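You operate a simulated robot arm through the tools that you are given. There is no shell and no other tool. Be economical: measure what you need, move in short steps, check, and stop when the job is done.

You are at the controls of a simulated robot arm. One attempt, no reset.

## Task
Purge the tinting machine: one shot from each plunger into the cup.
Fine: take the cup on the bench top; stand it in the blue tray and shut the machine's tray. Set down upright: clear cup.
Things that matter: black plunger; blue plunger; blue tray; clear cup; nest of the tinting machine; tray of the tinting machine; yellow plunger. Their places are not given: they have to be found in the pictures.

The check looks at the end state, three seconds after you hand in, the way a careful person would. Anything else that was tipped, shoved, dropped, spilled or broken makes it a failure.

## Robot
A 7-joint arm with a two-finger parallel gripper, fixed in place. Base frame: the origin is at the foot of the arm, x ahead of it, y to its left, z up; the work surface is at about z = 800. Units: mm, degrees, N and s.
Its first joint turns from -166.0 to 166.0 degrees. Payload 3.43 kg.
Tool frame: the origin (TCP) lies between the finger pads and is the grasp point; the fingertips stand 30 mm ahead of it; z points along the fingers, y is the line along which they close. The gripper opens to 94 mm. The fingers are 28 mm wide and 10 mm thick; the gripper's body (50 by 96 mm) begins 55 mm behind the TCP.
Orientation is that of the tool frame in the base frame, as [roll, pitch, yaw] about the fixed x, y, z axes, in that order (R = Rz(yaw) Ry(pitch) Rx(roll)). With the fingers straight down and closing along the base's y, the tool's x points along the base's -x, its y along +y and its z along -z.

## Interface
- The arm moves only by the tool drive_tool. Its argument "plan" is a list that holds one entry, the list of rows, each a list of 7 numbers: the shift along the tool's x, y, z in cm, then the turn, a rotation vector about the tool's x, y, z in degrees, then the closure in counts, from 0 (fully open) to 255 (shut). In form: [[[tx, ty, tz, ax, ay, az, hand], ...]]. A call has 1 to 12 rows; each row is the pose to reach, as a shift and turn from the pose commanded when the call began, along the tool's axes at that moment. A row lasts 0.2 s, in which the tool goes at most 50 mm and 8.6 degrees; a call with a longer step from one row to the next is refused whole, and so is a gripper value outside its range. Where a pose cannot be reached the arm comes as near as it can. A force on the tool above 40 N (or 10 N above the force at the start of the call, whichever is more), or a blocked arm, ends the call early, and 0.2 s more pass. Each finger travels about 45 mm/s and halts on what it meets, pressing with about 33 N; the grip force reading is that of the motor and also rises with nothing between the fingers. The clock runs only during rows and for 0.2 s after the last one: add rows that repeat a pose to give the fingers time. It gives the time, the measured TCP pose, the force on the tool (base axes), the opening and the grip force at its end, in the units of the frame above (readings bear some noise), with the torque about the TCP (base axes, N m) and any sound that the robot's microphone picked up.
- Cameras (640 x 400 px; columns grow to the right, rows downward): "scene" is fixed at [399.2, -499.3, 1559.4]; the picture's right is [1.00, -0.03, 0.00], its down [-0.01, -0.42, -0.91] and it looks along [0.02, 0.91, -0.42] (base axes); focal length 372 px, centre (320, 200). "wrist" rides on the gripper at [76, 14, -102] in the tool frame; the picture's right is [-0.18, 0.98, 0.00], its down [-0.75, -0.14, -0.64] and it looks along [-0.63, -0.12, 0.77] (tool axes); focal length 243 px, centre (320, 200).
- capture(camera): a new picture of that camera. The clock stands still meanwhile.
- measure_at(camera, pixels): for up to 12 pixels [column, row] of the newest picture of that camera ("zoom" is the newest enlarged one), the place [x, y, z] in the base frame of the surface seen there, good to about 3 mm. The clock stands still meanwhile.
- enlarge(camera, box): a new picture of the part [left, top, right, bottom] of that camera's present view, enlarged. The clock stands still meanwhile.
- hand_in(): hands the job in; it is judged then, once.

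Go step by step. Measure first, check grasps and placings, and put right what went wrong. The budget is 80 turns and 38 pictures, counting those below and the enlarged ones. Unless the task says otherwise, let go and move clear before handing in, and close with one line.

The tools are called by a JSON object that holds its "name" and its "arguments". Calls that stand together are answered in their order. drive_tool: Moves the arm, as the interface text tells. Its arguments: {"type":"object","properties":{"plan":{"type":"array","items":{"type":"array","items":{"type":"array","items":{"type":"number"}}}}},"required":["plan"]} The other tools are called the same way: capture (camera) takes a picture; measure_at (camera, pixels) gives the place of the surface under pixels of a picture; enlarge (camera, box) takes an enlarged picture of a part of a camera's view; hand_in () hands the job in.

At the start:

```text
t: 0.0
tcp_pos: [188.4, 447.8, 1324.3]
ee_rot: [-179.9, -0.1, 180.0]
ft_force: [-0.2, 0.4, -0.2]
wrist_torque: [0.01, 0.0, 0.0]
finger_gap: 94.0
finger_force: 0.1
```

scene: 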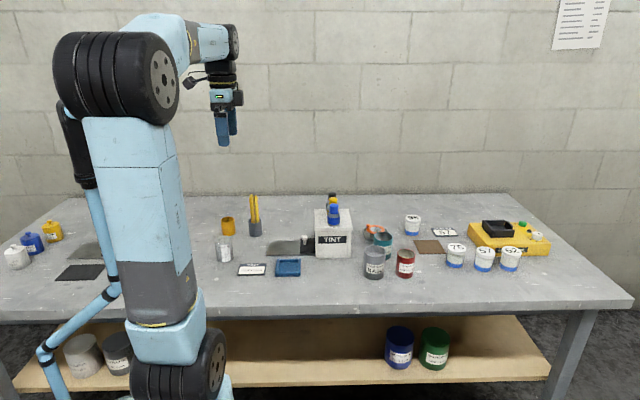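
wrist: 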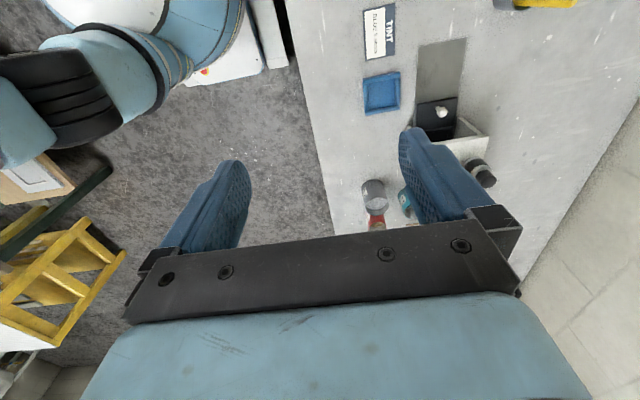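

The scene shows the TINT machine near (333,232), a blue tray near (288,268) and a clear-looking cup near (224,248). I'll enlarge that region first.

{"name": "enlarge", "arguments": {"camera": "scene", "box": [200, 180, 440, 300]}}

{"name": "enlarge", "arguments": {"camera": "wrist", "box": [330, 0, 530, 240]}}

```text
2.67 times, centred on (320, 240) of scene
```

zoom: 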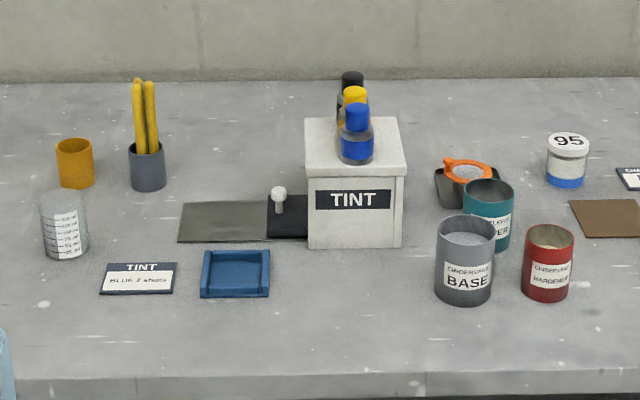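

```text
1.67 times, centred on (430, 120) of wrist
```

zoom: 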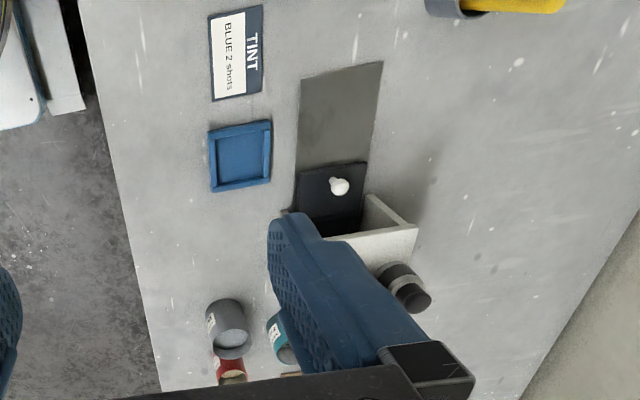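

The enlarged views show a graduated clear cup, the blue tray, and the machine with a dark drawer with a white knob on its left and three plungers on top. I'll get closer views and measure.

{"name": "enlarge", "arguments": {"camera": "scene", "box": [205, 185, 365, 285]}}

```text
4.00 times, centred on (285, 235) of scene
```

zoom: 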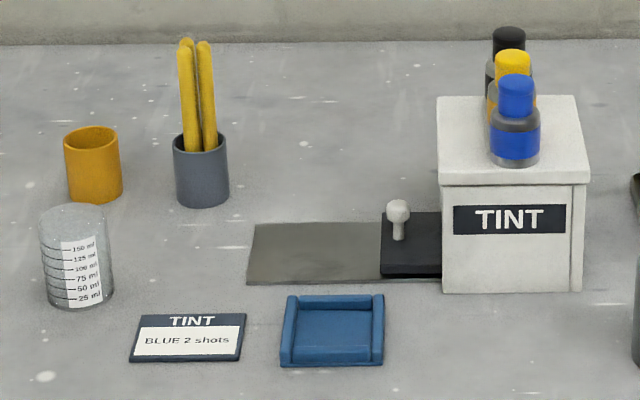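

{"name": "measure_at", "arguments": {"camera": "zoom", "pixels": [[75, 212], [75, 300], [42, 270], [112, 270], [333, 330], [333, 300], [398, 207], [383, 240], [440, 240], [515, 78], [512, 52], [509, 30]]}}

{"name": "measure_at", "arguments": {"camera": "zoom", "pixels": [[442, 180], [588, 180], [445, 98], [572, 98], [382, 272], [440, 272], [382, 214], [250, 280], [260, 225], [285, 340], [382, 340], [475, 140]]}}

```text
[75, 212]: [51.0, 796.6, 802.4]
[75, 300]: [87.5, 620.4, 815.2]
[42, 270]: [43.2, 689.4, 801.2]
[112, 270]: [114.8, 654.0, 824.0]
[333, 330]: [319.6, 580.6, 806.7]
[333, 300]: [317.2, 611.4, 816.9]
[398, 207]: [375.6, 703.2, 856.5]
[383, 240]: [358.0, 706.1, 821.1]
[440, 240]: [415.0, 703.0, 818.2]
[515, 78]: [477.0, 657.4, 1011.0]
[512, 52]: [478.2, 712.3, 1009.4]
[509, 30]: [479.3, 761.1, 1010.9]
```

```text
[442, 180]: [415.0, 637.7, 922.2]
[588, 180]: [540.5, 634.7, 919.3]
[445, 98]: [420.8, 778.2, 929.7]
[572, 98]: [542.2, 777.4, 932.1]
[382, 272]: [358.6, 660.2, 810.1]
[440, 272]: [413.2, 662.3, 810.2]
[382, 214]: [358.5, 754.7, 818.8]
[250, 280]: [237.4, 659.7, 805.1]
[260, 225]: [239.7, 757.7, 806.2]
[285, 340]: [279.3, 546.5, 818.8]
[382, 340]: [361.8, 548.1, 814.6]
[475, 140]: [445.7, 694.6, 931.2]
```

The cup is near (80,650) and about 64 mm across. The drawer knob is at (376,707,856), and the plunger tops are at x≈478, y≈657/710/761, z≈1011. I'll move up near the machine to look at the drawer.

{"name": "drive_tool", "arguments": {"plan": [[[-1.25, 2.8, 2.93, 0, 0, 0, 0], [-2.5, 5.6, 5.86, 0, 0, 0, 0], [-3.75, 8.4, 8.79, 0, 0, 0, 0], [-5, 11.2, 11.72, 0, 0, 0, 0], [-6.25, 14, 14.65, 0, 0, 0, 0], [-7.5, 16.8, 17.58, 0, 0, 0, 0], [-8.75, 19.6, 20.51, 0, 0, 0, 0], [-10, 22.4, 23.44, 0, 0, 0, 0], [-11.25, 25.2, 26.4, 0, 0, 0, 0]]]}}

{"name": "capture", "arguments": {"camera": "wrist"}}

```text
t: 2.0
tcp_pos: [301.0, 698.2, 1059.3]
ee_rot: [179.9, 0.0, -180.0]
ft_force: [0.3, 0.3, 0.9]
wrist_torque: [0.04, 0.01, -0.02]
finger_gap: 94.1
finger_force: 0.0
```

```text
32 pictures are left
```

wrist: 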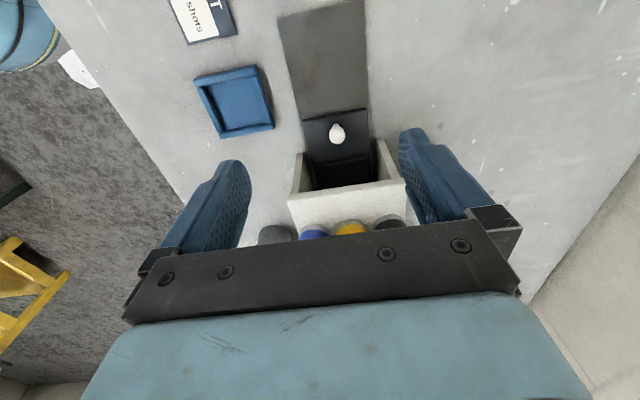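

The wrist view shows the drawer sliding into an opening in the machine, with the knob at (337,133). I'll measure the details.

{"name": "enlarge", "arguments": {"camera": "wrist", "box": [270, 0, 420, 240]}}

{"name": "measure_at", "arguments": {"camera": "wrist", "pixels": [[337, 130], [308, 122], [365, 112], [338, 152], [340, 180], [318, 186], [300, 160], [383, 145], [350, 190], [203, 75], [270, 125], [235, 100]]}}

```text
1.67 times, centred on (345, 120) of wrist
```

zoom: 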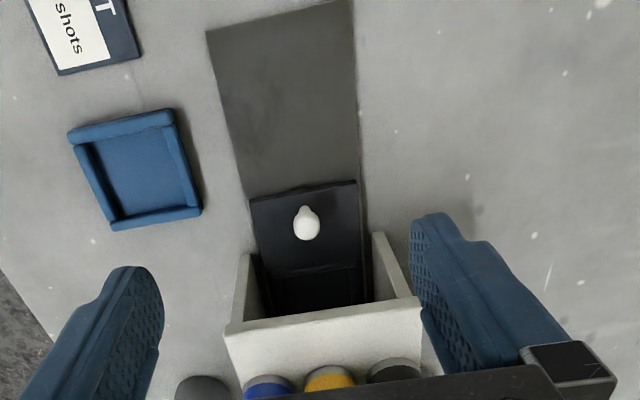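

```text
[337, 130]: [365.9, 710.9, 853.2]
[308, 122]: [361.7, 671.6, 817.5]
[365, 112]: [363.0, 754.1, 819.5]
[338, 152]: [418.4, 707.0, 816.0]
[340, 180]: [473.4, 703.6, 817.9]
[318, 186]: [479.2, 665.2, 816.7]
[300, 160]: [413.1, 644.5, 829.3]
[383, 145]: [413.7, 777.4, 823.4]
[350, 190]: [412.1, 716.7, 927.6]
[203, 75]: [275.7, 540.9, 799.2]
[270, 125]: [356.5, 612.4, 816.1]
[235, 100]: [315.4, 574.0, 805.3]
```

The knob is centred near (372,709,853), and the machine face at x≈412 leaves room for the gripper body. I'll move over the knob, go down, and grip it.

{"name": "drive_tool", "arguments": {"plan": [[[-3.6, 0.6, 2, 0, 0, 0, 0], [-7.1, 1.1, 4, 0, 0, 0, 0], [-7.1, 1.1, 8.5, 0, 0, 0, 0], [-7.1, 1.1, 13, 0, 0, 0, 0], [-7.1, 1.1, 16.5, 0, 0, 0, 0], [-7.1, 1.1, 19.5, 0, 0, 0, 0]]]}}

{"name": "capture", "arguments": {"camera": "wrist"}}

```text
t: 3.4
tcp_pos: [373.2, 712.4, 869.3]
ee_rot: [179.6, 0.0, -180.0]
ft_force: [-0.5, -6.2, 35.0]
wrist_torque: [-0.21, -1.45, -0.27]
finger_gap: 94.0
finger_force: 0.1
```

```text
30 pictures are left
```

wrist: 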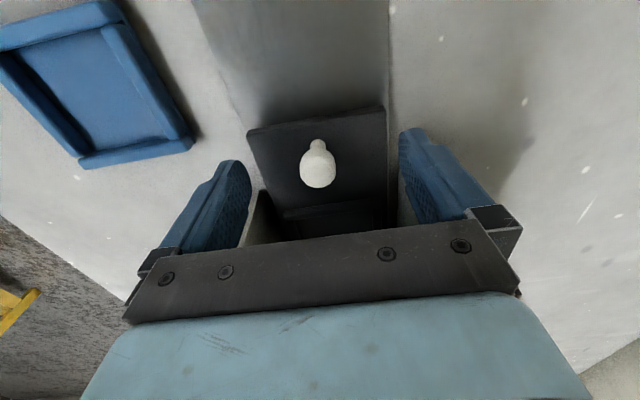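

The call ended with about 35 N upward, and the torque puts the contact near x≈414, so the gripper body touched the machine's roof edge. I'll back up, shift 13 mm away from the machine, and go down again.

{"name": "drive_tool", "arguments": {"plan": [[[0, 0, -1.2, 0, 0, 0, 0], [0, -0.2, -2, 0, 0, 0, 0], [1.3, -0.2, -2, 0, 0, 0, 0], [1.3, -0.2, 0, 0, 0, 0, 0], [1.3, -0.2, 0.4, 0, 0, 0, 0]]]}}

{"name": "enlarge", "arguments": {"camera": "scene", "box": [245, 170, 405, 290]}}

```text
t: 4.6
tcp_pos: [359.4, 708.3, 861.2]
ee_rot: [180.0, -0.1, 180.0]
ft_force: [0.4, -0.6, 0.6]
wrist_torque: [0.03, -0.02, 0.0]
finger_gap: 94.2
finger_force: 0.1
```

```text
3.33 times, centred on (325, 230) of scene
```

zoom: 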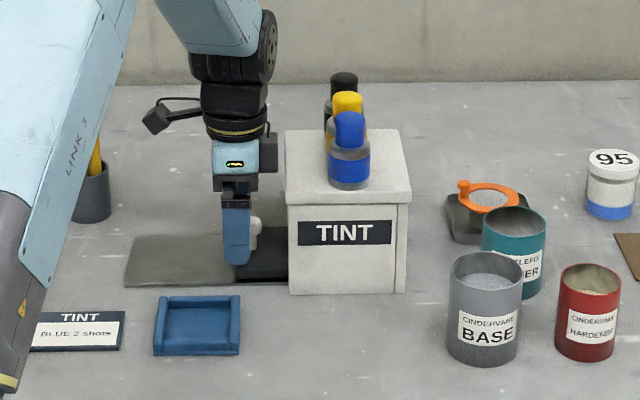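

It's clear of the roof now at z 861. I'll move 6 mm back toward the knob so the pads cover it, then close on it.

{"name": "drive_tool", "arguments": {"plan": [[[-0.6, 0.1, 0.1, 0, 0, 0, 0], [-0.6, 0.1, 0.1, 0, 0, 0, 255], [-0.6, 0.1, 0.1, 0, 0, 0, 255], [-0.6, 0.1, 0.1, 0, 0, 0, 255], [-0.6, 0.1, 0.1, 0, 0, 0, 255], [-0.6, 0.1, 0.1, 0, 0, 0, 255], [-0.6, 0.1, 0.1, 0, 0, 0, 255]]]}}

```text
t: 6.2
tcp_pos: [365.3, 709.4, 860.0]
ee_rot: [180.0, 0.0, 180.0]
ft_force: [0.7, 6.9, -1.6]
wrist_torque: [0.13, -0.07, 0.08]
finger_gap: 21.3
finger_force: 44.9
```

The pads stopped at 21.3 mm on the knob. There's a side force of +6.9 N in y, so I'll trim toward that side slightly while pulling along −x.

{"name": "drive_tool", "arguments": {"plan": [[[0.5, 0, 0, 0, 0, 0, 255], [1.5, 0, 0, 0, 0, 0, 255], [2.5, 0, 0, 0, 0, 0, 255], [3.5, 0, 0, 0, 0, 0, 255], [4.5, 0, 0, 0, 0, 0, 255], [5.5, 0, 0, 0, 0, 0, 255]]]}}

{"name": "capture", "arguments": {"camera": "wrist"}}

```text
t: 7.6
tcp_pos: [310.4, 710.3, 860.9]
ee_rot: [180.0, -0.1, 180.0]
ft_force: [-0.1, 10.4, -8.2]
wrist_torque: [0.13, -0.15, 0.22]
finger_gap: 21.0
finger_force: 44.7
```

```text
28 pictures are left
```

wrist: 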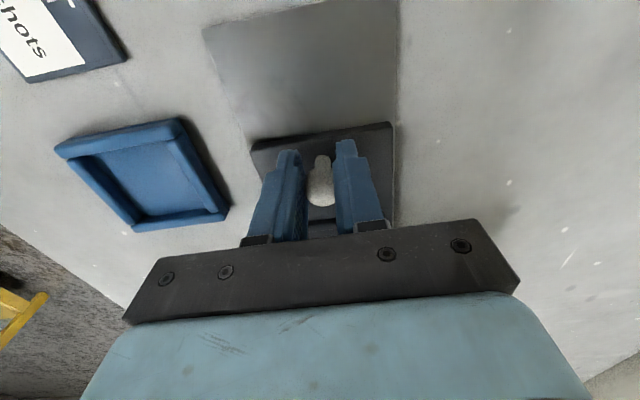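

The drawer came along: its front edge is now at row ~135 on the grey runner. I'll keep pulling until it stops.

{"name": "drive_tool", "arguments": {"plan": [[[1, 0, 0, 0, 0, 0, 255], [2, 0, 0, 0, 0, 0, 255], [3, 0, 0, 0, 0, 0, 255], [4, 0, 0, 0, 0, 0, 255], [5, 0, 0, 0, 0, 0, 255], [6, 0, 0, 0, 0, 0, 255], [6.6, 0, 0, 0, 0, 0, 255]]]}}

{"name": "enlarge", "arguments": {"camera": "scene", "box": [205, 185, 365, 285]}}

```text
t: 9.2
tcp_pos: [243.4, 709.8, 861.0]
ee_rot: [180.0, -0.1, 180.0]
ft_force: [-0.9, 13.0, -15.1]
wrist_torque: [0.21, -0.02, 0.14]
finger_gap: 21.0
finger_force: 45.5
```

```text
4.00 times, centred on (285, 235) of scene
```

zoom: 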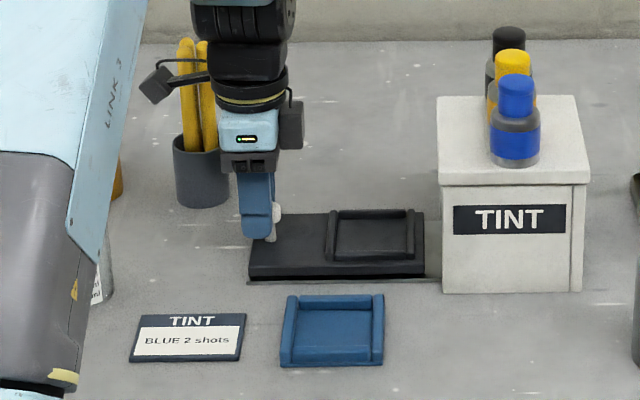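

The drawer is open, showing a square nest at (375,235) in the zoom. I'll measure the nest and the pen holder near the wrist, and release the knob.

{"name": "measure_at", "arguments": {"camera": "zoom", "pixels": [[330, 230], [370, 213], [410, 230], [335, 256], [370, 240], [405, 256], [250, 262], [423, 262], [187, 44], [203, 48], [200, 200], [426, 225]]}}

{"name": "drive_tool", "arguments": {"plan": [[[0, 0, 0, 0, 0, 0, 120], [0, 0, 0, 0, 0, 0, 120], [0, 0, 0, 0, 0, 0, 120], [0, 0, -4, 0, 0, 0, 120], [0, 0, -8.5, 0, 0, 0, 120], [0, 0, -13, 0, 0, 0, 120], [0, 0, -17.5, 0, 0, 0, 120], [0, 0, -21, 0, 0, 0, 120]]]}}

{"name": "capture", "arguments": {"camera": "wrist"}}

```text
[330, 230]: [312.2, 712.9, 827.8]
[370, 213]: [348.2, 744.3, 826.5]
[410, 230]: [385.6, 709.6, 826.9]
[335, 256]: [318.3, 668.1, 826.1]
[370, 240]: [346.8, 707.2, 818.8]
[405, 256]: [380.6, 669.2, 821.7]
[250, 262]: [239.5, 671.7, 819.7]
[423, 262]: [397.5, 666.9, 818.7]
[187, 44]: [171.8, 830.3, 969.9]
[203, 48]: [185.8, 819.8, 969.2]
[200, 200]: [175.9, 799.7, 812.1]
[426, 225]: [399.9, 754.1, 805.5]
```

```text
t: 11.0
tcp_pos: [244.2, 708.8, 1071.7]
ee_rot: [-179.9, -0.1, 180.0]
ft_force: [0.3, 1.4, -0.3]
wrist_torque: [0.01, -0.01, -0.01]
finger_gap: 49.7
finger_force: 0.0
```

```text
26 pictures are left
```

wrist: 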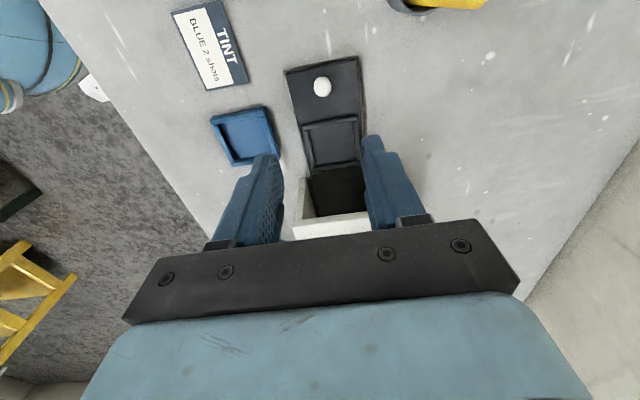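

The knob is released and the nest is in view. I'll measure the nest from here, then move toward the cup to look at it.

{"name": "measure_at", "arguments": {"camera": "wrist", "pixels": [[302, 127], [357, 117], [313, 165], [360, 157], [333, 142], [218, 120], [263, 108], [272, 150], [230, 163], [246, 135]]}}

{"name": "drive_tool", "arguments": {"plan": [[[4.2, -1.2, 0, 0, 0, 0, 60], [8.4, -2.4, 0, 0, 0, 0, 0], [12.6, -3.6, 0, 0, 0, 0, 0], [16.8, -4.8, 1, 0, 0, 0, 0], [19.5, -6, 2, 0, 0, 0, 0]]]}}

{"name": "capture", "arguments": {"camera": "wrist"}}

{"name": "enlarge", "arguments": {"camera": "scene", "box": [190, 185, 350, 285]}}

```text
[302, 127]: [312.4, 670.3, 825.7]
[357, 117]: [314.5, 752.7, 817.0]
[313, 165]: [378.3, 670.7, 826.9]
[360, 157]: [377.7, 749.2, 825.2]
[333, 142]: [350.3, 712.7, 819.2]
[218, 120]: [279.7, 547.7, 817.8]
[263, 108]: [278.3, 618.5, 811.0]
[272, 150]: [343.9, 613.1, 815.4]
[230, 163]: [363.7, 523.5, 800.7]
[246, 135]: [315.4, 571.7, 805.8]
```

```text
t: 12.2
tcp_pos: [49.2, 650.8, 1052.1]
ee_rot: [-180.0, 0.0, 180.0]
ft_force: [0.0, -0.2, -0.7]
wrist_torque: [-0.01, 0.01, -0.01]
finger_gap: 94.0
finger_force: 0.0
```

```text
25 pictures are left
```

wrist: 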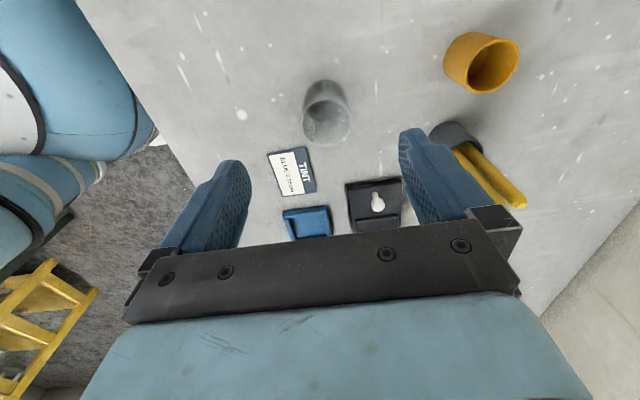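

```text
4.00 times, centred on (270, 235) of scene
```

zoom: 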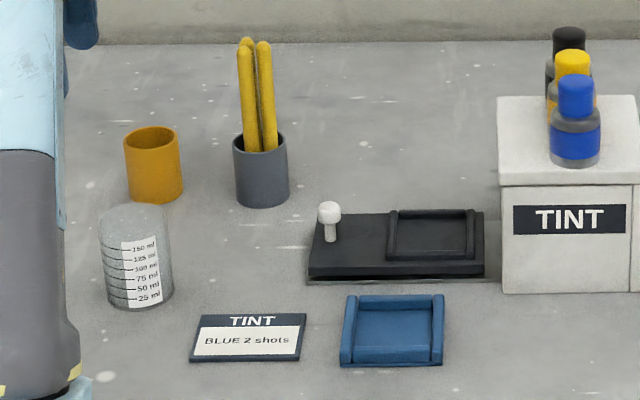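

The whole cup is visible at zoom (136,257), and at wrist (327,112) with its rim toward the bottom. I'll measure its label, base and rim.

{"name": "measure_at", "arguments": {"camera": "zoom", "pixels": [[145, 250], [145, 270], [145, 290], [128, 270], [155, 270], [136, 306], [103, 290], [170, 290], [120, 228], [136, 230]]}}

{"name": "measure_at", "arguments": {"camera": "wrist", "pixels": [[327, 144], [303, 120], [350, 120], [327, 100], [327, 84], [308, 95], [345, 95], [325, 125]]}}

{"name": "enlarge", "arguments": {"camera": "wrist", "box": [260, 60, 390, 170]}}

```text
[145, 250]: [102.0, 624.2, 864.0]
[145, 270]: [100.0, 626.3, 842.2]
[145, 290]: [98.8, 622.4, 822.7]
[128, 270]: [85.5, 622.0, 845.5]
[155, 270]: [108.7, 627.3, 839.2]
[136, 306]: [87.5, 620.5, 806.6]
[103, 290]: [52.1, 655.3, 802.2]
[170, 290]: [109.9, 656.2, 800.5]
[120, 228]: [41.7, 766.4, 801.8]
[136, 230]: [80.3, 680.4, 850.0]
```

```text
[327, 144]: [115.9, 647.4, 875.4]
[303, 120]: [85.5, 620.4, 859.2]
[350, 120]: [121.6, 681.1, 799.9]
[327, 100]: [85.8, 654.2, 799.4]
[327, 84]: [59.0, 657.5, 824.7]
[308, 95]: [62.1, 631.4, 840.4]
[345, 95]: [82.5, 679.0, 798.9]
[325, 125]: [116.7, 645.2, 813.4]
```

```text
3.64 times, centred on (325, 115) of wrist
```

zoom: 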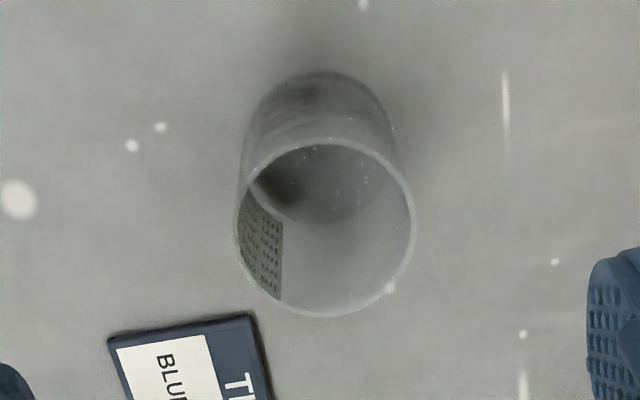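

The cup is centred at about (87,651), with radius about 30 and rim at z≈878. I'll go down to z 850 over it and close gently.

{"name": "drive_tool", "arguments": {"plan": [[[-3.8, 0, 2, 0, 0, 0, 0], [-3.8, 0, 6.5, 0, 0, 0, 0], [-3.8, 0, 11, 0, 0, 0, 0], [-3.8, 0, 15, 0, 0, 0, 0], [-3.8, 0, 18, 0, 0, 0, 0], [-3.8, 0, 20.2, 0, 0, 0, 0], [-3.8, 0, 20.2, 0, 0, 0, 0]]]}}

{"name": "capture", "arguments": {"camera": "wrist"}}

```text
t: 13.8
tcp_pos: [86.8, 649.7, 849.6]
ee_rot: [179.9, 0.0, -180.0]
ft_force: [-0.8, -0.1, -0.3]
wrist_torque: [-0.01, -0.03, -0.02]
finger_gap: 93.8
finger_force: 0.0
```

```text
22 pictures are left
```

wrist: 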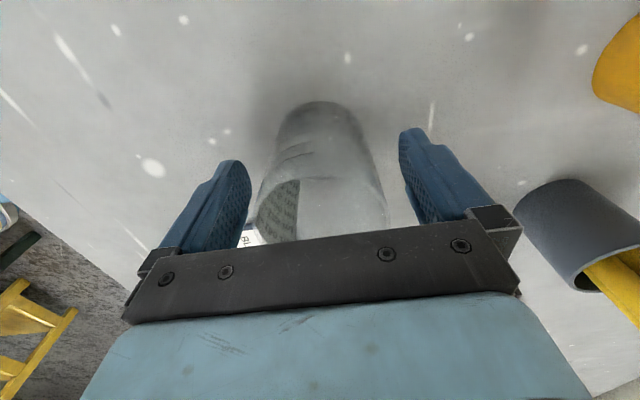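

The fingers straddle the cup with no contact. I'll close on it.

{"name": "drive_tool", "arguments": {"plan": [[[0, 0, 0, 0, 0, 0, 80], [0, 0, 0, 0, 0, 0, 100], [0, 0, 0, 0, 0, 0, 110], [0, 0, 0, 0, 0, 0, 110], [0, 0, 0, 0, 0, 0, 110]]]}}

```text
t: 15.0
tcp_pos: [86.1, 649.7, 849.6]
ee_rot: [-180.0, 0.0, -180.0]
ft_force: [-0.2, 0.0, 0.5]
wrist_torque: [-0.02, 0.0, -0.01]
finger_gap: 58.6
finger_force: 32.9
```

The grip is good at a 58.6 mm gap. I'll lift and carry the cup over the nest at about (347.5,707.5).

{"name": "drive_tool", "arguments": {"plan": [[[0, 0, -1, 0, 0, 0, 110], [0, 0, -4.5, 0, 0, 0, 110], [0, 0, -9, 0, 0, 0, 110], [-4, 0.9, -9, 0, 0, 0, 110], [-8, 1.8, -9, 0, 0, 0, 110], [-12, 2.7, -9, 0, 0, 0, 110], [-16, 3.6, -9, 0, 0, 0, 110], [-20, 4.5, -9, 0, 0, 0, 110], [-24, 5.4, -9, 0, 0, 0, 110], [-26.1, 5.8, -9, 0, 0, 0, 110], [-26.1, 5.8, -8, 0, 0, 0, 110]]]}}

{"name": "enlarge", "arguments": {"camera": "scene", "box": [225, 175, 385, 275]}}

{"name": "capture", "arguments": {"camera": "wrist"}}

```text
t: 17.4
tcp_pos: [349.2, 707.0, 928.8]
ee_rot: [180.0, 0.0, -180.0]
ft_force: [-0.5, 0.1, -0.6]
wrist_torque: [0.04, -0.01, 0.0]
finger_gap: 58.8
finger_force: 33.0
```

```text
4.00 times, centred on (305, 225) of scene
```

zoom: 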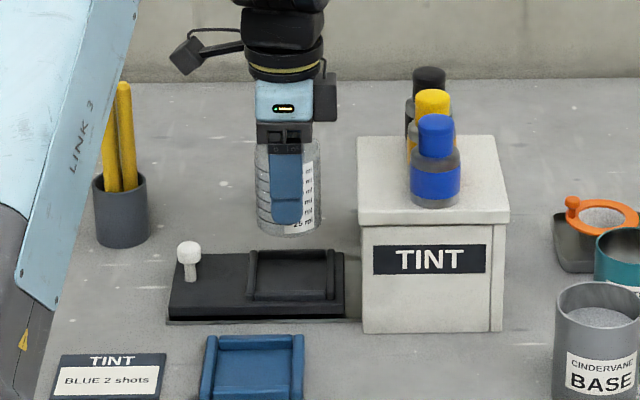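

```text
20 pictures are left
```

wrist: 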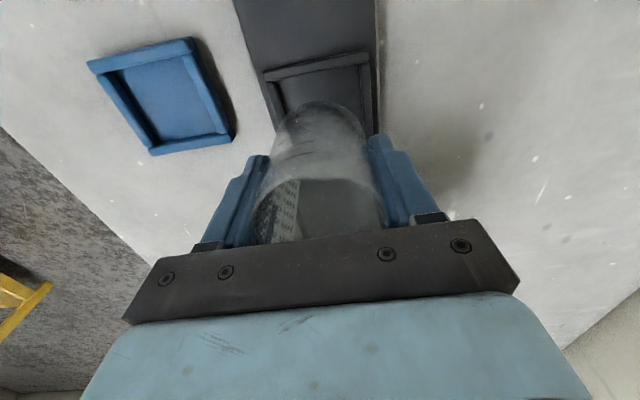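

The cup is upright above the nest. I'll measure the nest walls and the cup edges here to get exact centring.

{"name": "measure_at", "arguments": {"camera": "zoom", "pixels": [[251, 275], [251, 285], [336, 265], [336, 285], [290, 252], [300, 252], [290, 296], [300, 296], [295, 275], [303, 200], [308, 190]]}}

{"name": "enlarge", "arguments": {"camera": "scene", "box": [280, 205, 320, 255]}}

```text
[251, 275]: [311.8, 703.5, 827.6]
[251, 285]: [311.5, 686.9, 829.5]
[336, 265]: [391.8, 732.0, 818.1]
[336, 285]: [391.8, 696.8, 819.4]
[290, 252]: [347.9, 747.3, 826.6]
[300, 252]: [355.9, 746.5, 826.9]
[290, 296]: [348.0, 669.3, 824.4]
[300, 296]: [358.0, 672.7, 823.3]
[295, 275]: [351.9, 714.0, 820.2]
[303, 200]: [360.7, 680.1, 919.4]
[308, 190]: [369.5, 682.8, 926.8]
```

```text
8.00 times, centred on (300, 230) of scene
```

zoom: 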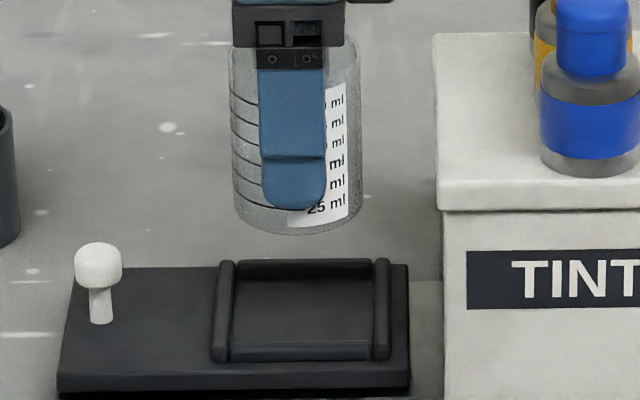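

The cup is about 1.5 mm short of nest centre in both x and y. I'll correct that and lower to just above the nest floor (z≈820, so TCP≈870).

{"name": "drive_tool", "arguments": {"plan": [[[-0.1, 0.15, 1.5, 0, 0, 0, 110], [-0.1, 0.15, 3, 0, 0, 0, 110], [-0.1, 0.15, 4.5, 0, 0, 0, 110], [-0.1, 0.15, 5.3, 0, 0, 0, 110], [-0.1, 0.15, 5.7, 0, 0, 0, 110]]]}}

{"name": "enlarge", "arguments": {"camera": "scene", "box": [265, 195, 345, 255]}}

```text
t: 18.6
tcp_pos: [348.9, 708.5, 870.8]
ee_rot: [-180.0, 0.0, -180.0]
ft_force: [0.1, -0.9, -0.3]
wrist_torque: [0.0, 0.0, -0.01]
finger_gap: 58.5
finger_force: 33.4
```

```text
6.67 times, centred on (305, 225) of scene
```

zoom: 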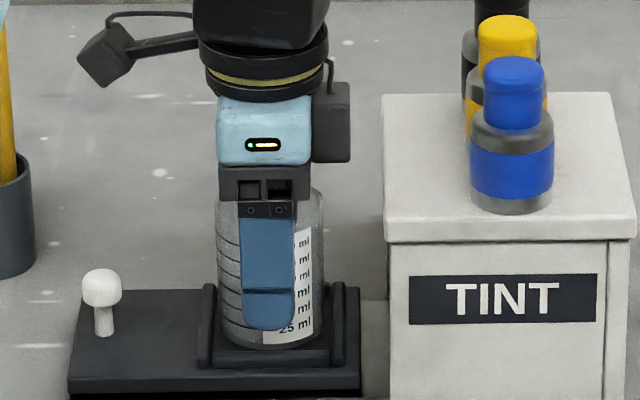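

The cup sits between the nest walls. I'll lower it the last 1.5 mm, release, and rise.

{"name": "drive_tool", "arguments": {"plan": [[[-0.1, 0, 0.08, 0, 0, 0, 110], [-0.1, 0, 0.16, 0, 0, 0, 110], [-0.1, 0, 0.16, 0, 0, 0, 80], [-0.1, 0, 0.16, 0, 0, 0, 40], [-0.1, 0, 0.16, 0, 0, 0, 20], [-0.1, 0, 0.16, 0, 0, 0, 20], [-0.1, 0, -3, 0, 0, 0, 20], [-0.1, 0, -7, 0, 0, 0, 20], [-0.1, 0, -11, 0, 0, 0, 20], [-0.1, 0, -15, 0, 0, 0, 20]]]}}

{"name": "enlarge", "arguments": {"camera": "scene", "box": [265, 195, 345, 255]}}

```text
t: 20.8
tcp_pos: [349.8, 707.9, 1022.9]
ee_rot: [179.9, -0.1, -180.0]
ft_force: [0.4, 0.3, -1.1]
wrist_torque: [-0.03, -0.01, -0.04]
finger_gap: 86.5
finger_force: 0.0
```

```text
6.67 times, centred on (305, 225) of scene
```

zoom: 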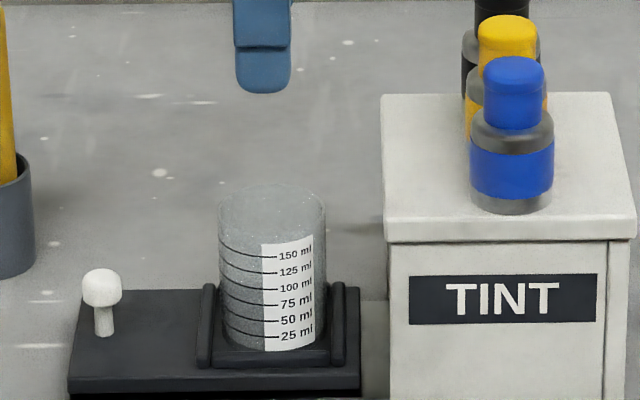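

The cup stands upright in the nest. Next I'll go back to the knob (TCP x≈243) and grip it to shut the drawer.

{"name": "drive_tool", "arguments": {"plan": [[[4, 0.1, 0, 0, 0, 0, 60], [8, 0.1, 0, 0, 0, 0, 100], [10.6, 0.1, 2, 0, 0, 0, 120], [10.6, 0.1, 6.5, 0, 0, 0, 120], [10.6, 0.1, 11, 0, 0, 0, 120], [10.6, 0.1, 14.5, 0, 0, 0, 120], [10.6, 0.1, 16.2, 0, 0, 0, 120], [10.6, 0.1, 16.2, 0, 0, 0, 190], [10.6, 0.1, 16.2, 0, 0, 0, 255], [10.6, 0.1, 16.2, 0, 0, 0, 255], [10.6, 0.1, 16.2, 0, 0, 0, 255]]]}}

```text
t: 23.2
tcp_pos: [242.9, 710.0, 859.7]
ee_rot: [-180.0, 0.0, 179.9]
ft_force: [0.2, 0.8, -1.3]
wrist_torque: [0.04, -0.02, 0.0]
finger_gap: 21.4
finger_force: 45.1
```

The knob is gripped again at 21.4 mm. I'll push the drawer smoothly about 122 mm toward +x.

{"name": "drive_tool", "arguments": {"plan": [[[-0.5, 0, 0, 0, 0, 0, 255], [-1.5, 0, 0, 0, 0, 0, 255], [-2.7, 0, 0, 0, 0, 0, 255], [-3.9, 0, 0, 0, 0, 0, 255], [-5.1, 0, 0, 0, 0, 0, 255], [-6.3, 0, 0, 0, 0, 0, 255], [-7.5, 0, 0, 0, 0, 0, 255], [-8.7, 0, 0, 0, 0, 0, 255], [-9.9, 0, 0, 0, 0, 0, 255], [-11, 0, 0, 0, 0, 0, 255], [-11.8, 0, 0, 0, 0, 0, 255], [-12.2, 0, 0, 0, 0, 0, 255]]]}}

{"name": "enlarge", "arguments": {"camera": "scene", "box": [245, 170, 385, 260]}}

```text
t: 25.8
tcp_pos: [364.0, 709.6, 859.4]
ee_rot: [-179.8, -0.1, -179.8]
ft_force: [-10.6, 0.6, -8.7]
wrist_torque: [0.0, -0.28, 0.09]
finger_gap: 21.2
finger_force: 44.6
```

```text
4.44 times, centred on (315, 215) of scene
```

zoom: 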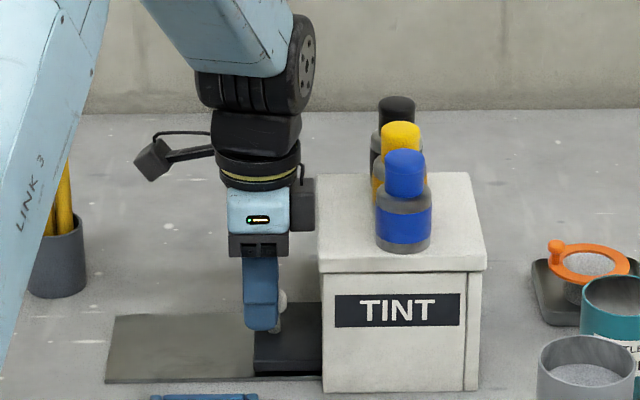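

There's −10.6 N on the tool at x=364, close to the earlier shut position, so the drawer looks to be at its stop. I'll nudge 2 mm more to confirm.

{"name": "drive_tool", "arguments": {"plan": [[[-0.1, 0, 0, 0, 0, 0, 255], [-0.2, 0, 0, 0, 0, 0, 255]]]}}

```text
t: 26.4
tcp_pos: [364.7, 710.4, 859.1]
ee_rot: [-179.8, -0.1, -179.9]
ft_force: [-27.7, -6.5, -4.6]
wrist_torque: [-0.12, 0.82, -0.04]
finger_gap: 21.1
finger_force: 45.2
```

A reaction of 27.7 N confirms the drawer is shut. I'll release, back off, and rise above the plunger tops.

{"name": "drive_tool", "arguments": {"plan": [[[0.2, 0, 0, 0, 0, 0, 200], [0.2, 0, 0, 0, 0, 0, 130], [0.2, 0, 0, 0, 0, 0, 110], [0.8, 0, 0, 0, 0, 0, 110], [1, 0, -4, 0, 0, 0, 110], [1, 0, -8.5, 0, 0, 0, 110], [1, 0, -13, 0, 0, 0, 150], [1, 0, -17.5, 0, 0, 0, 200], [1, 0, -22, 0, 0, 0, 255], [1, 0, -24, 0, 0, 0, 255], [1, 0, -24, 0, 0, 0, 255]]]}}

{"name": "enlarge", "arguments": {"camera": "scene", "box": [285, 180, 365, 260]}}

{"name": "capture", "arguments": {"camera": "wrist"}}

```text
t: 28.8
tcp_pos: [359.7, 709.9, 1100.2]
ee_rot: [-180.0, 0.0, -179.9]
ft_force: [-0.2, -0.3, 0.3]
wrist_torque: [-0.02, 0.05, 0.02]
finger_gap: 0.1
finger_force: 33.5
```

```text
5.00 times, centred on (325, 220) of scene
```

zoom: 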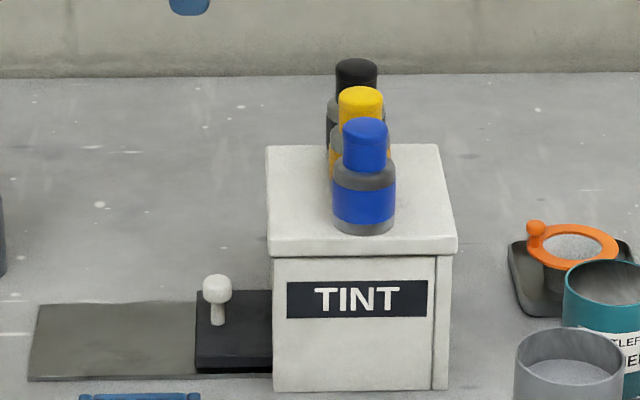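

```text
14 pictures are left
```

wrist: 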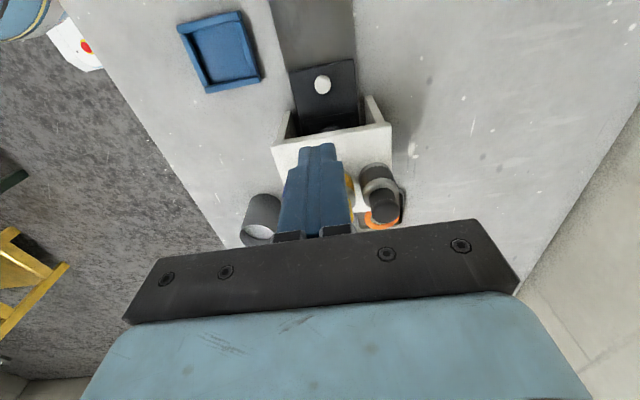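

The drawer is shut, matching its starting look. I'll measure the cap-top centres in the zoom: blue (365,126), yellow (361,94), black (356,66).

{"name": "measure_at", "arguments": {"camera": "zoom", "pixels": [[365, 121], [365, 126], [365, 131], [361, 89], [361, 94], [361, 99], [356, 61], [356, 66], [356, 71], [346, 126], [384, 126]]}}

{"name": "measure_at", "arguments": {"camera": "wrist", "pixels": [[386, 205], [374, 200], [397, 205], [386, 190], [262, 210]]}}

```text
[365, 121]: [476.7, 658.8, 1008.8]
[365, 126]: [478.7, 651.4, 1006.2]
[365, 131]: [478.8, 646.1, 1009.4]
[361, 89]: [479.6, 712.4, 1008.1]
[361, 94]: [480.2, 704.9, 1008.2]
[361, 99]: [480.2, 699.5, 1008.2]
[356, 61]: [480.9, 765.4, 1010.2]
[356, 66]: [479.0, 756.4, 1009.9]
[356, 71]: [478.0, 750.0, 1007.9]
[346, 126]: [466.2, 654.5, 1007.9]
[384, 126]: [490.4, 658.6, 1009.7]
```

```text
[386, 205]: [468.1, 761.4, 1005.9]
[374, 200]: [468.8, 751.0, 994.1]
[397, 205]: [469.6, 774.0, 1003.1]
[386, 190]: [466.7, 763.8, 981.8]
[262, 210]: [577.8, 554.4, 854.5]
```

The cap centres are about (479,655), (479.5,707) and (479.5,759), with tops at z≈1009. I'll move the closed fingertips to just above blue.

{"name": "drive_tool", "arguments": {"plan": [[[-4, -1.8, 0, 0, 0, 0, 255], [-8, -3.6, 0, 0, 0, 0, 255], [-11.95, -5.5, 0, 0, 0, 0, 255], [-11.95, -5.5, 3, 0, 0, 0, 255], [-11.95, -5.5, 5, 0, 0, 0, 255], [-11.95, -5.5, 5, 0, 0, 0, 255]]]}}

{"name": "enlarge", "arguments": {"camera": "scene", "box": [285, 150, 385, 230]}}

```text
t: 30.2
tcp_pos: [478.3, 654.8, 1051.4]
ee_rot: [-180.0, 0.0, 180.0]
ft_force: [0.6, -0.4, 0.6]
wrist_torque: [0.0, -0.02, 0.01]
finger_gap: 0.0
finger_force: 33.2
```

```text
5.00 times, centred on (335, 190) of scene
```

zoom: 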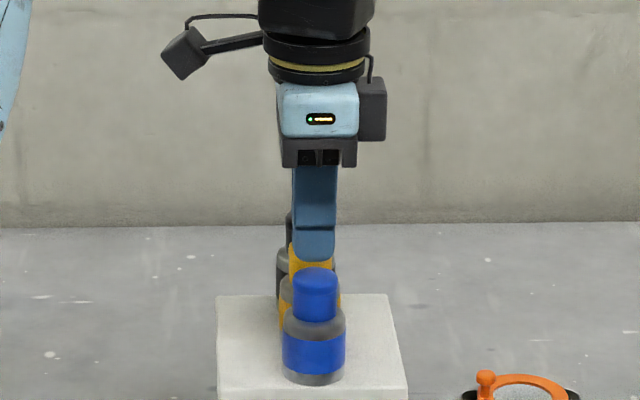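

The fingertips are aligned over the blue cap. I'll press down slowly, watching force and sound.

{"name": "drive_tool", "arguments": {"plan": [[[0, 0, 0.8, 0, 0, 0, 255], [0, 0, 1.2, 0, 0, 0, 255], [0, 0, 1.5, 0, 0, 0, 255], [0, 0, 1.8, 0, 0, 0, 255], [0, 0, 2.1, 0, 0, 0, 255], [0, 0, 2.4, 0, 0, 0, 255]]]}}

```text
t: 31.6
tcp_pos: [478.2, 654.8, 1027.5]
ee_rot: [179.9, 0.0, -180.0]
ft_force: [-0.2, -1.1, 11.5]
wrist_torque: [0.0, -0.01, -0.01]
finger_gap: 0.0
finger_force: 33.1
heard: click
```

A click came at 11.5 N, about 12 mm into the stroke. I'll continue the same stroke a few millimetres to see if it bottoms, without releasing.

{"name": "drive_tool", "arguments": {"plan": [[[0, 0, 0.2, 0, 0, 0, 255], [0, 0, 0.4, 0, 0, 0, 255]]]}}

```text
t: 32.2
tcp_pos: [478.0, 655.6, 1024.1]
ee_rot: [179.7, 0.1, 180.0]
ft_force: [1.6, -1.1, 34.7]
wrist_torque: [0.03, -0.16, -0.01]
finger_gap: 0.0
finger_force: 33.2
```

The plunger bottomed at 34.7 N with exactly one click. I'll rise fully and move over yellow.

{"name": "drive_tool", "arguments": {"plan": [[[0, 0, -1, 0, 0, 0, 255], [0, 0, -4, 0, 0, 0, 255], [0, 1, -5, 0, 0, 0, 255], [-0.1, 5.2, -5, 0, 0, 0, 255], [-0.1, 5.2, -2.8, 0, 0, 0, 255], [-0.1, 5.2, -2.8, 0, 0, 0, 255]]]}}

{"name": "enlarge", "arguments": {"camera": "scene", "box": [285, 150, 385, 230]}}

```text
t: 33.6
tcp_pos: [478.4, 706.9, 1050.4]
ee_rot: [-179.9, 0.0, 180.0]
ft_force: [0.3, 0.9, 0.4]
wrist_torque: [0.03, 0.01, 0.01]
finger_gap: 0.0
finger_force: 32.8
```

```text
5.00 times, centred on (335, 190) of scene
```

zoom: 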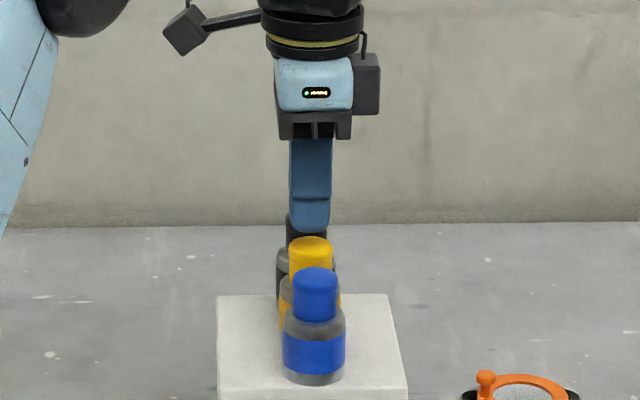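

Blue has sprung back to full height and the tips are over yellow. I'll press yellow with the same stroke.

{"name": "drive_tool", "arguments": {"plan": [[[0, 0, 0.8, 0, 0, 0, 255], [0, 0, 1.2, 0, 0, 0, 255], [0, 0, 1.5, 0, 0, 0, 255], [0, 0, 1.8, 0, 0, 0, 255], [0, 0, 2.1, 0, 0, 0, 255], [0, 0, 2.4, 0, 0, 0, 255], [0, 0, 2.6, 0, 0, 0, 255]]]}}

```text
t: 35.2
tcp_pos: [478.4, 706.7, 1025.7]
ee_rot: [179.8, 0.1, -180.0]
ft_force: [-0.8, 1.3, 19.9]
wrist_torque: [0.13, -0.02, 0.02]
finger_gap: 0.1
finger_force: 32.7
heard: click
```

One click for yellow, and it has nearly bottomed at 19.9 N. I'll rise and move over black.

{"name": "drive_tool", "arguments": {"plan": [[[0, 0, -1, 0, 0, 0, 255], [0, 0, -4, 0, 0, 0, 255], [0, 1, -5, 0, 0, 0, 255], [-0.1, 5.2, -5, 0, 0, 0, 255], [-0.1, 5.2, -2.6, 0, 0, 0, 255], [-0.1, 5.2, -2.6, 0, 0, 0, 255]]]}}

{"name": "enlarge", "arguments": {"camera": "scene", "box": [285, 150, 385, 230]}}

```text
t: 36.6
tcp_pos: [480.4, 758.4, 1050.9]
ee_rot: [180.0, 0.0, -179.9]
ft_force: [0.5, -0.9, 0.5]
wrist_torque: [-0.01, 0.01, 0.0]
finger_gap: 0.1
finger_force: 32.9
```

```text
5.00 times, centred on (335, 190) of scene
```

zoom: 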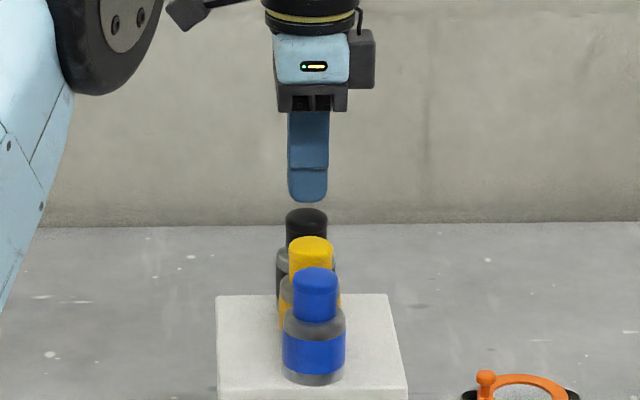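

Yellow is back up and the tips are centred over black. I'll press black.

{"name": "drive_tool", "arguments": {"plan": [[[0, 0, 0.8, 0, 0, 0, 255], [0, 0, 1.2, 0, 0, 0, 255], [0, 0, 1.5, 0, 0, 0, 255], [0, 0, 1.8, 0, 0, 0, 255], [0, 0, 2.1, 0, 0, 0, 255], [0, 0, 2.4, 0, 0, 0, 255], [0, 0, 2.6, 0, 0, 0, 255]]]}}

```text
t: 38.2
tcp_pos: [479.4, 758.9, 1026.1]
ee_rot: [179.8, 0.1, -180.0]
ft_force: [1.5, 1.1, 19.2]
wrist_torque: [0.11, -0.05, -0.01]
finger_gap: 0.0
finger_force: 32.9
heard: click
```

All three plungers gave one click each. I'll rise clear and go back above the knob, opening partly.

{"name": "drive_tool", "arguments": {"plan": [[[0, 0, -1, 0, 0, 0, 255], [0, 0, -5, 0, 0, 0, 255], [4, -1.7, -6, 0, 0, 0, 255], [8, -3.4, -6, 0, 0, 0, 200], [11.8, -4.9, -6, 0, 0, 0, 120], [11.8, -4.9, -2, 0, 0, 0, 120], [11.8, -4.9, 2.5, 0, 0, 0, 120], [11.8, -4.9, 7, 0, 0, 0, 120], [11.8, -4.9, 11.5, 0, 0, 0, 120], [11.8, -4.9, 14.5, 0, 0, 0, 120], [11.8, -4.9, 16.4, 0, 0, 0, 120], [11.5, -4.9, 16.4, 0, 0, 0, 120]]]}}

```text
t: 40.8
tcp_pos: [364.9, 710.4, 860.1]
ee_rot: [-180.0, 0.0, 179.9]
ft_force: [-0.3, 0.6, 0.2]
wrist_torque: [-0.03, -0.02, 0.01]
finger_gap: 49.6
finger_force: 0.0
```

It's positioned at the knob with no contact. I'll grip it, and pull once the grip is confirmed.

{"name": "drive_tool", "arguments": {"plan": [[[0, 0, 0, 0, 0, 0, 255], [0, 0, 0, 0, 0, 0, 255], [0, 0, 0, 0, 0, 0, 255], [0.4, 0, 0, 0, 0, 0, 255], [1.2, 0, 0, 0, 0, 0, 255], [2.2, 0, 0, 0, 0, 0, 255], [3.3, 0, 0, 0, 0, 0, 255], [4.5, 0, 0, 0, 0, 0, 255], [5.7, 0, 0, 0, 0, 0, 255], [6.9, 0, 0, 0, 0, 0, 255], [8, 0, 0, 0, 0, 0, 255]]]}}

{"name": "drive_tool", "arguments": {"plan": [[[0.8, 0, 0, 0, 0, 0, 255], [1.8, 0, 0, 0, 0, 0, 255], [2.8, 0, 0, 0, 0, 0, 255], [3.6, 0, 0, 0, 0, 0, 255], [4.1, 0, 0, 0, 0, 0, 255]]]}}

{"name": "enlarge", "arguments": {"camera": "scene", "box": [225, 185, 365, 285]}}

```text
t: 43.2
tcp_pos: [284.6, 709.6, 860.1]
ee_rot: [180.0, 0.1, -180.0]
ft_force: [0.3, -4.0, -12.0]
wrist_torque: [-0.08, -0.13, 0.04]
finger_gap: 21.0
finger_force: 45.6
```

```text
t: 44.4
tcp_pos: [244.5, 710.5, 859.6]
ee_rot: [180.0, -0.2, -180.0]
ft_force: [0.2, -1.4, -18.8]
wrist_torque: [0.02, 0.12, 0.02]
finger_gap: 21.1
finger_force: 44.5
```

```text
4.00 times, centred on (295, 235) of scene
```

zoom: 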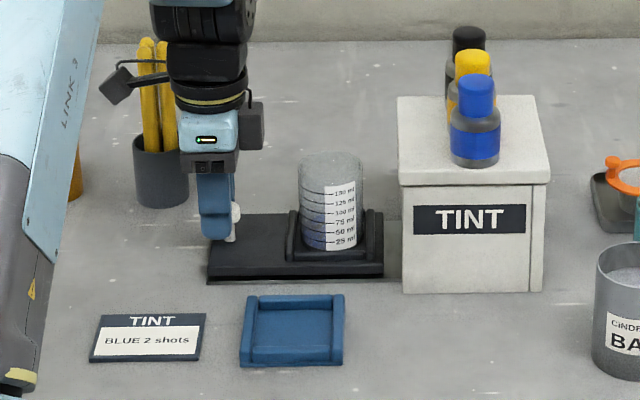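

The drawer is out and the cup is upright with dark liquid in its base. I'll release the knob, rise, and move over the cup at (349.5,708.3).

{"name": "drive_tool", "arguments": {"plan": [[[0, 0, 0, 0, 0, 0, 180], [0, 0, 0, 0, 0, 0, 120], [0, 0, 0, 0, 0, 0, 120], [0, 0, -4, 0, 0, 0, 120], [0, 0, -8.5, 0, 0, 0, 120], [0, 0, -13, 0, 0, 0, 60], [0, 0, -15, 0, 0, 0, 10], [-4, 0, -15, 0, 0, 0, 0], [-8, -0.1, -15, 0, 0, 0, 0], [-10.5, -0.1, -15, 0, 0, 0, 0], [-10.5, -0.1, -15, 0, 0, 0, 0]]]}}

{"name": "enlarge", "arguments": {"camera": "scene", "box": [265, 195, 345, 275]}}

```text
t: 46.8
tcp_pos: [349.8, 709.6, 1010.9]
ee_rot: [-180.0, 0.1, -179.9]
ft_force: [0.2, -0.3, -0.6]
wrist_torque: [0.05, 0.02, 0.01]
finger_gap: 93.9
finger_force: 0.1
```

```text
5.00 times, centred on (305, 235) of scene
```

zoom: 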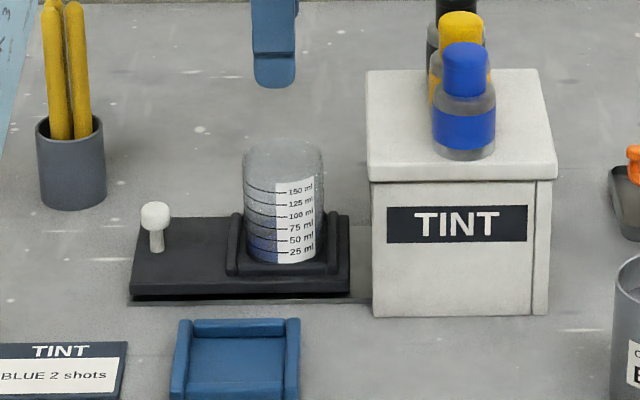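

The cup is steady. While I go down and grip it, I'll measure the blue tray walls for the set-down.

{"name": "measure_at", "arguments": {"camera": "zoom", "pixels": [[178, 360], [293, 360], [184, 335], [291, 335], [238, 323], [238, 333], [238, 345], [238, 365], [238, 390], [280, 240], [300, 240], [268, 240]]}}

{"name": "drive_tool", "arguments": {"plan": [[[0, -0.1, 3, 0, 0, 0, 0], [0, -0.1, 7, 0, 0, 0, 0], [0, -0.1, 11, 0, 0, 0, 0], [0, -0.1, 13, 0, 0, 0, 0], [0, -0.1, 14, 0, 0, 0, 0], [0, -0.1, 14, 0, 0, 0, 60], [0, -0.1, 14, 0, 0, 0, 90], [0, -0.1, 14, 0, 0, 0, 110], [0, -0.1, 14, 0, 0, 0, 110], [0, -0.1, 14, 0, 0, 0, 110]]]}}

```text
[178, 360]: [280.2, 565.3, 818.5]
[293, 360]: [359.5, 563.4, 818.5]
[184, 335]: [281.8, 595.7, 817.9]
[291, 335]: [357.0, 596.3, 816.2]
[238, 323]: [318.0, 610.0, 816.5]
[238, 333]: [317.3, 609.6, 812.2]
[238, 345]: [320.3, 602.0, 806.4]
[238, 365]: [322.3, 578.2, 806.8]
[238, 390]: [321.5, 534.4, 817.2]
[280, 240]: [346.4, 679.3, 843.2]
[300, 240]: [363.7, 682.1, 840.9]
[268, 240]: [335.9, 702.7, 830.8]
```

```text
t: 49.0
tcp_pos: [349.1, 707.4, 870.1]
ee_rot: [180.0, 0.0, -179.9]
ft_force: [0.5, 0.3, 0.7]
wrist_torque: [0.01, -0.01, 0.02]
finger_gap: 58.6
finger_force: 32.4
```

The cup is gripped at 58.6 mm. The blue tray's walls are at x 281/358 and y 534/611, so its centre is about (319.5,572.5) with floor z≈806.5. I'll lift, carry over slowly, and check.

{"name": "drive_tool", "arguments": {"plan": [[[0, 0, -1, 0, 0, 0, 110], [0, 0, -3.5, 0, 0, 0, 110], [0, 0, -6.5, 0, 0, 0, 110], [0, 0, -8, 0, 0, 0, 110], [0.5, -2.5, -8, 0, 0, 0, 110], [1.2, -5.5, -8, 0, 0, 0, 110], [2, -8.5, -8, 0, 0, 0, 110], [2.6, -11.5, -8, 0, 0, 0, 110], [2.95, -13.45, -7, 0, 0, 0, 110], [2.95, -13.45, -5, 0, 0, 0, 110], [2.95, -13.45, -4, 0, 0, 0, 110]]]}}

{"name": "enlarge", "arguments": {"camera": "scene", "box": [255, 215, 335, 285]}}

{"name": "capture", "arguments": {"camera": "wrist"}}

```text
t: 51.4
tcp_pos: [319.9, 574.1, 909.5]
ee_rot: [180.0, -0.1, -179.9]
ft_force: [0.5, 0.2, 0.1]
wrist_torque: [-0.04, 0.01, 0.02]
finger_gap: 58.4
finger_force: 33.1
```

```text
5.71 times, centred on (295, 250) of scene
```

zoom: 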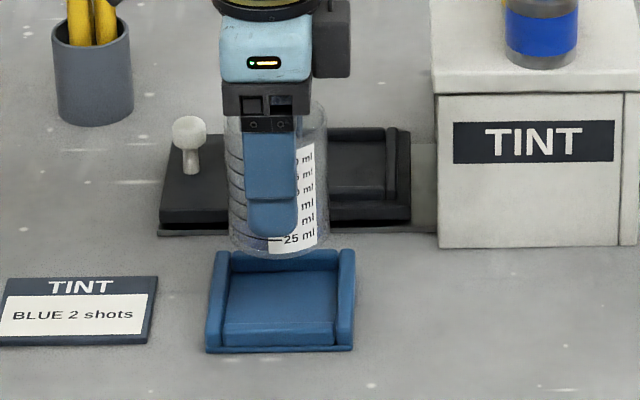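

```text
7 pictures are left
```

wrist: 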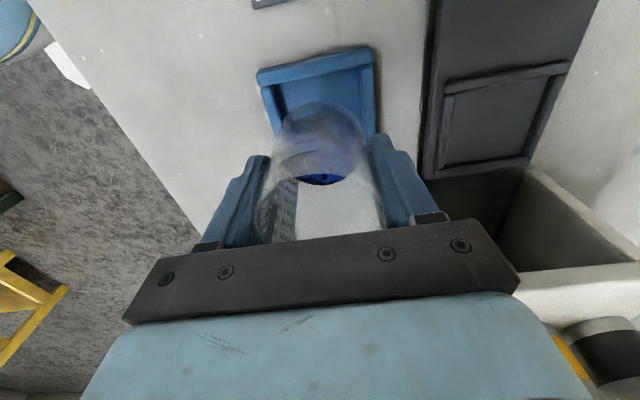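

The cup columns (229–327) line up in x with the tray (210–355). I'll double-check the tray's y extent with this view.

{"name": "measure_at", "arguments": {"camera": "zoom", "pixels": [[275, 328], [275, 337], [275, 345], [275, 262], [340, 256], [346, 344], [214, 344], [305, 235], [290, 244]]}}

```text
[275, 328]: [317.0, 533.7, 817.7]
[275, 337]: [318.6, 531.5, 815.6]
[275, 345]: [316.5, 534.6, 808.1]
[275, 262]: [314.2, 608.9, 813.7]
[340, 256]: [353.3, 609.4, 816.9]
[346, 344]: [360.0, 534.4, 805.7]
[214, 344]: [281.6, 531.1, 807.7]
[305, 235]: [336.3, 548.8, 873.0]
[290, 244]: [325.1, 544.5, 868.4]
```

The inner tray spans about y 540–609 and the cup centre is y≈574, so it's centred. I'll lower to just touching.

{"name": "drive_tool", "arguments": {"plan": [[[0, 0, 1.5, 0, 0, 0, 110], [0, 0, 3, 0, 0, 0, 110], [0, 0, 4.3, 0, 0, 0, 110], [0, 0, 4.9, 0, 0, 0, 110], [0, 0, 5.1, 0, 0, 0, 110]]]}}

{"name": "enlarge", "arguments": {"camera": "scene", "box": [255, 215, 335, 285]}}

```text
t: 52.6
tcp_pos: [319.4, 573.8, 859.0]
ee_rot: [-179.9, 0.0, 180.0]
ft_force: [-0.8, 0.9, -0.8]
wrist_torque: [-0.02, -0.02, 0.02]
finger_gap: 58.5
finger_force: 33.0
```

```text
5.71 times, centred on (295, 250) of scene
```

zoom: 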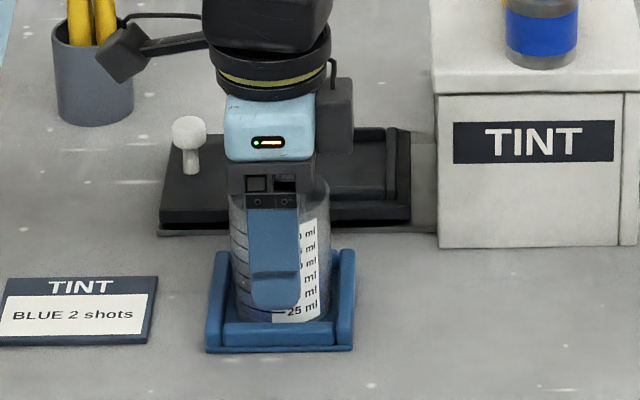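

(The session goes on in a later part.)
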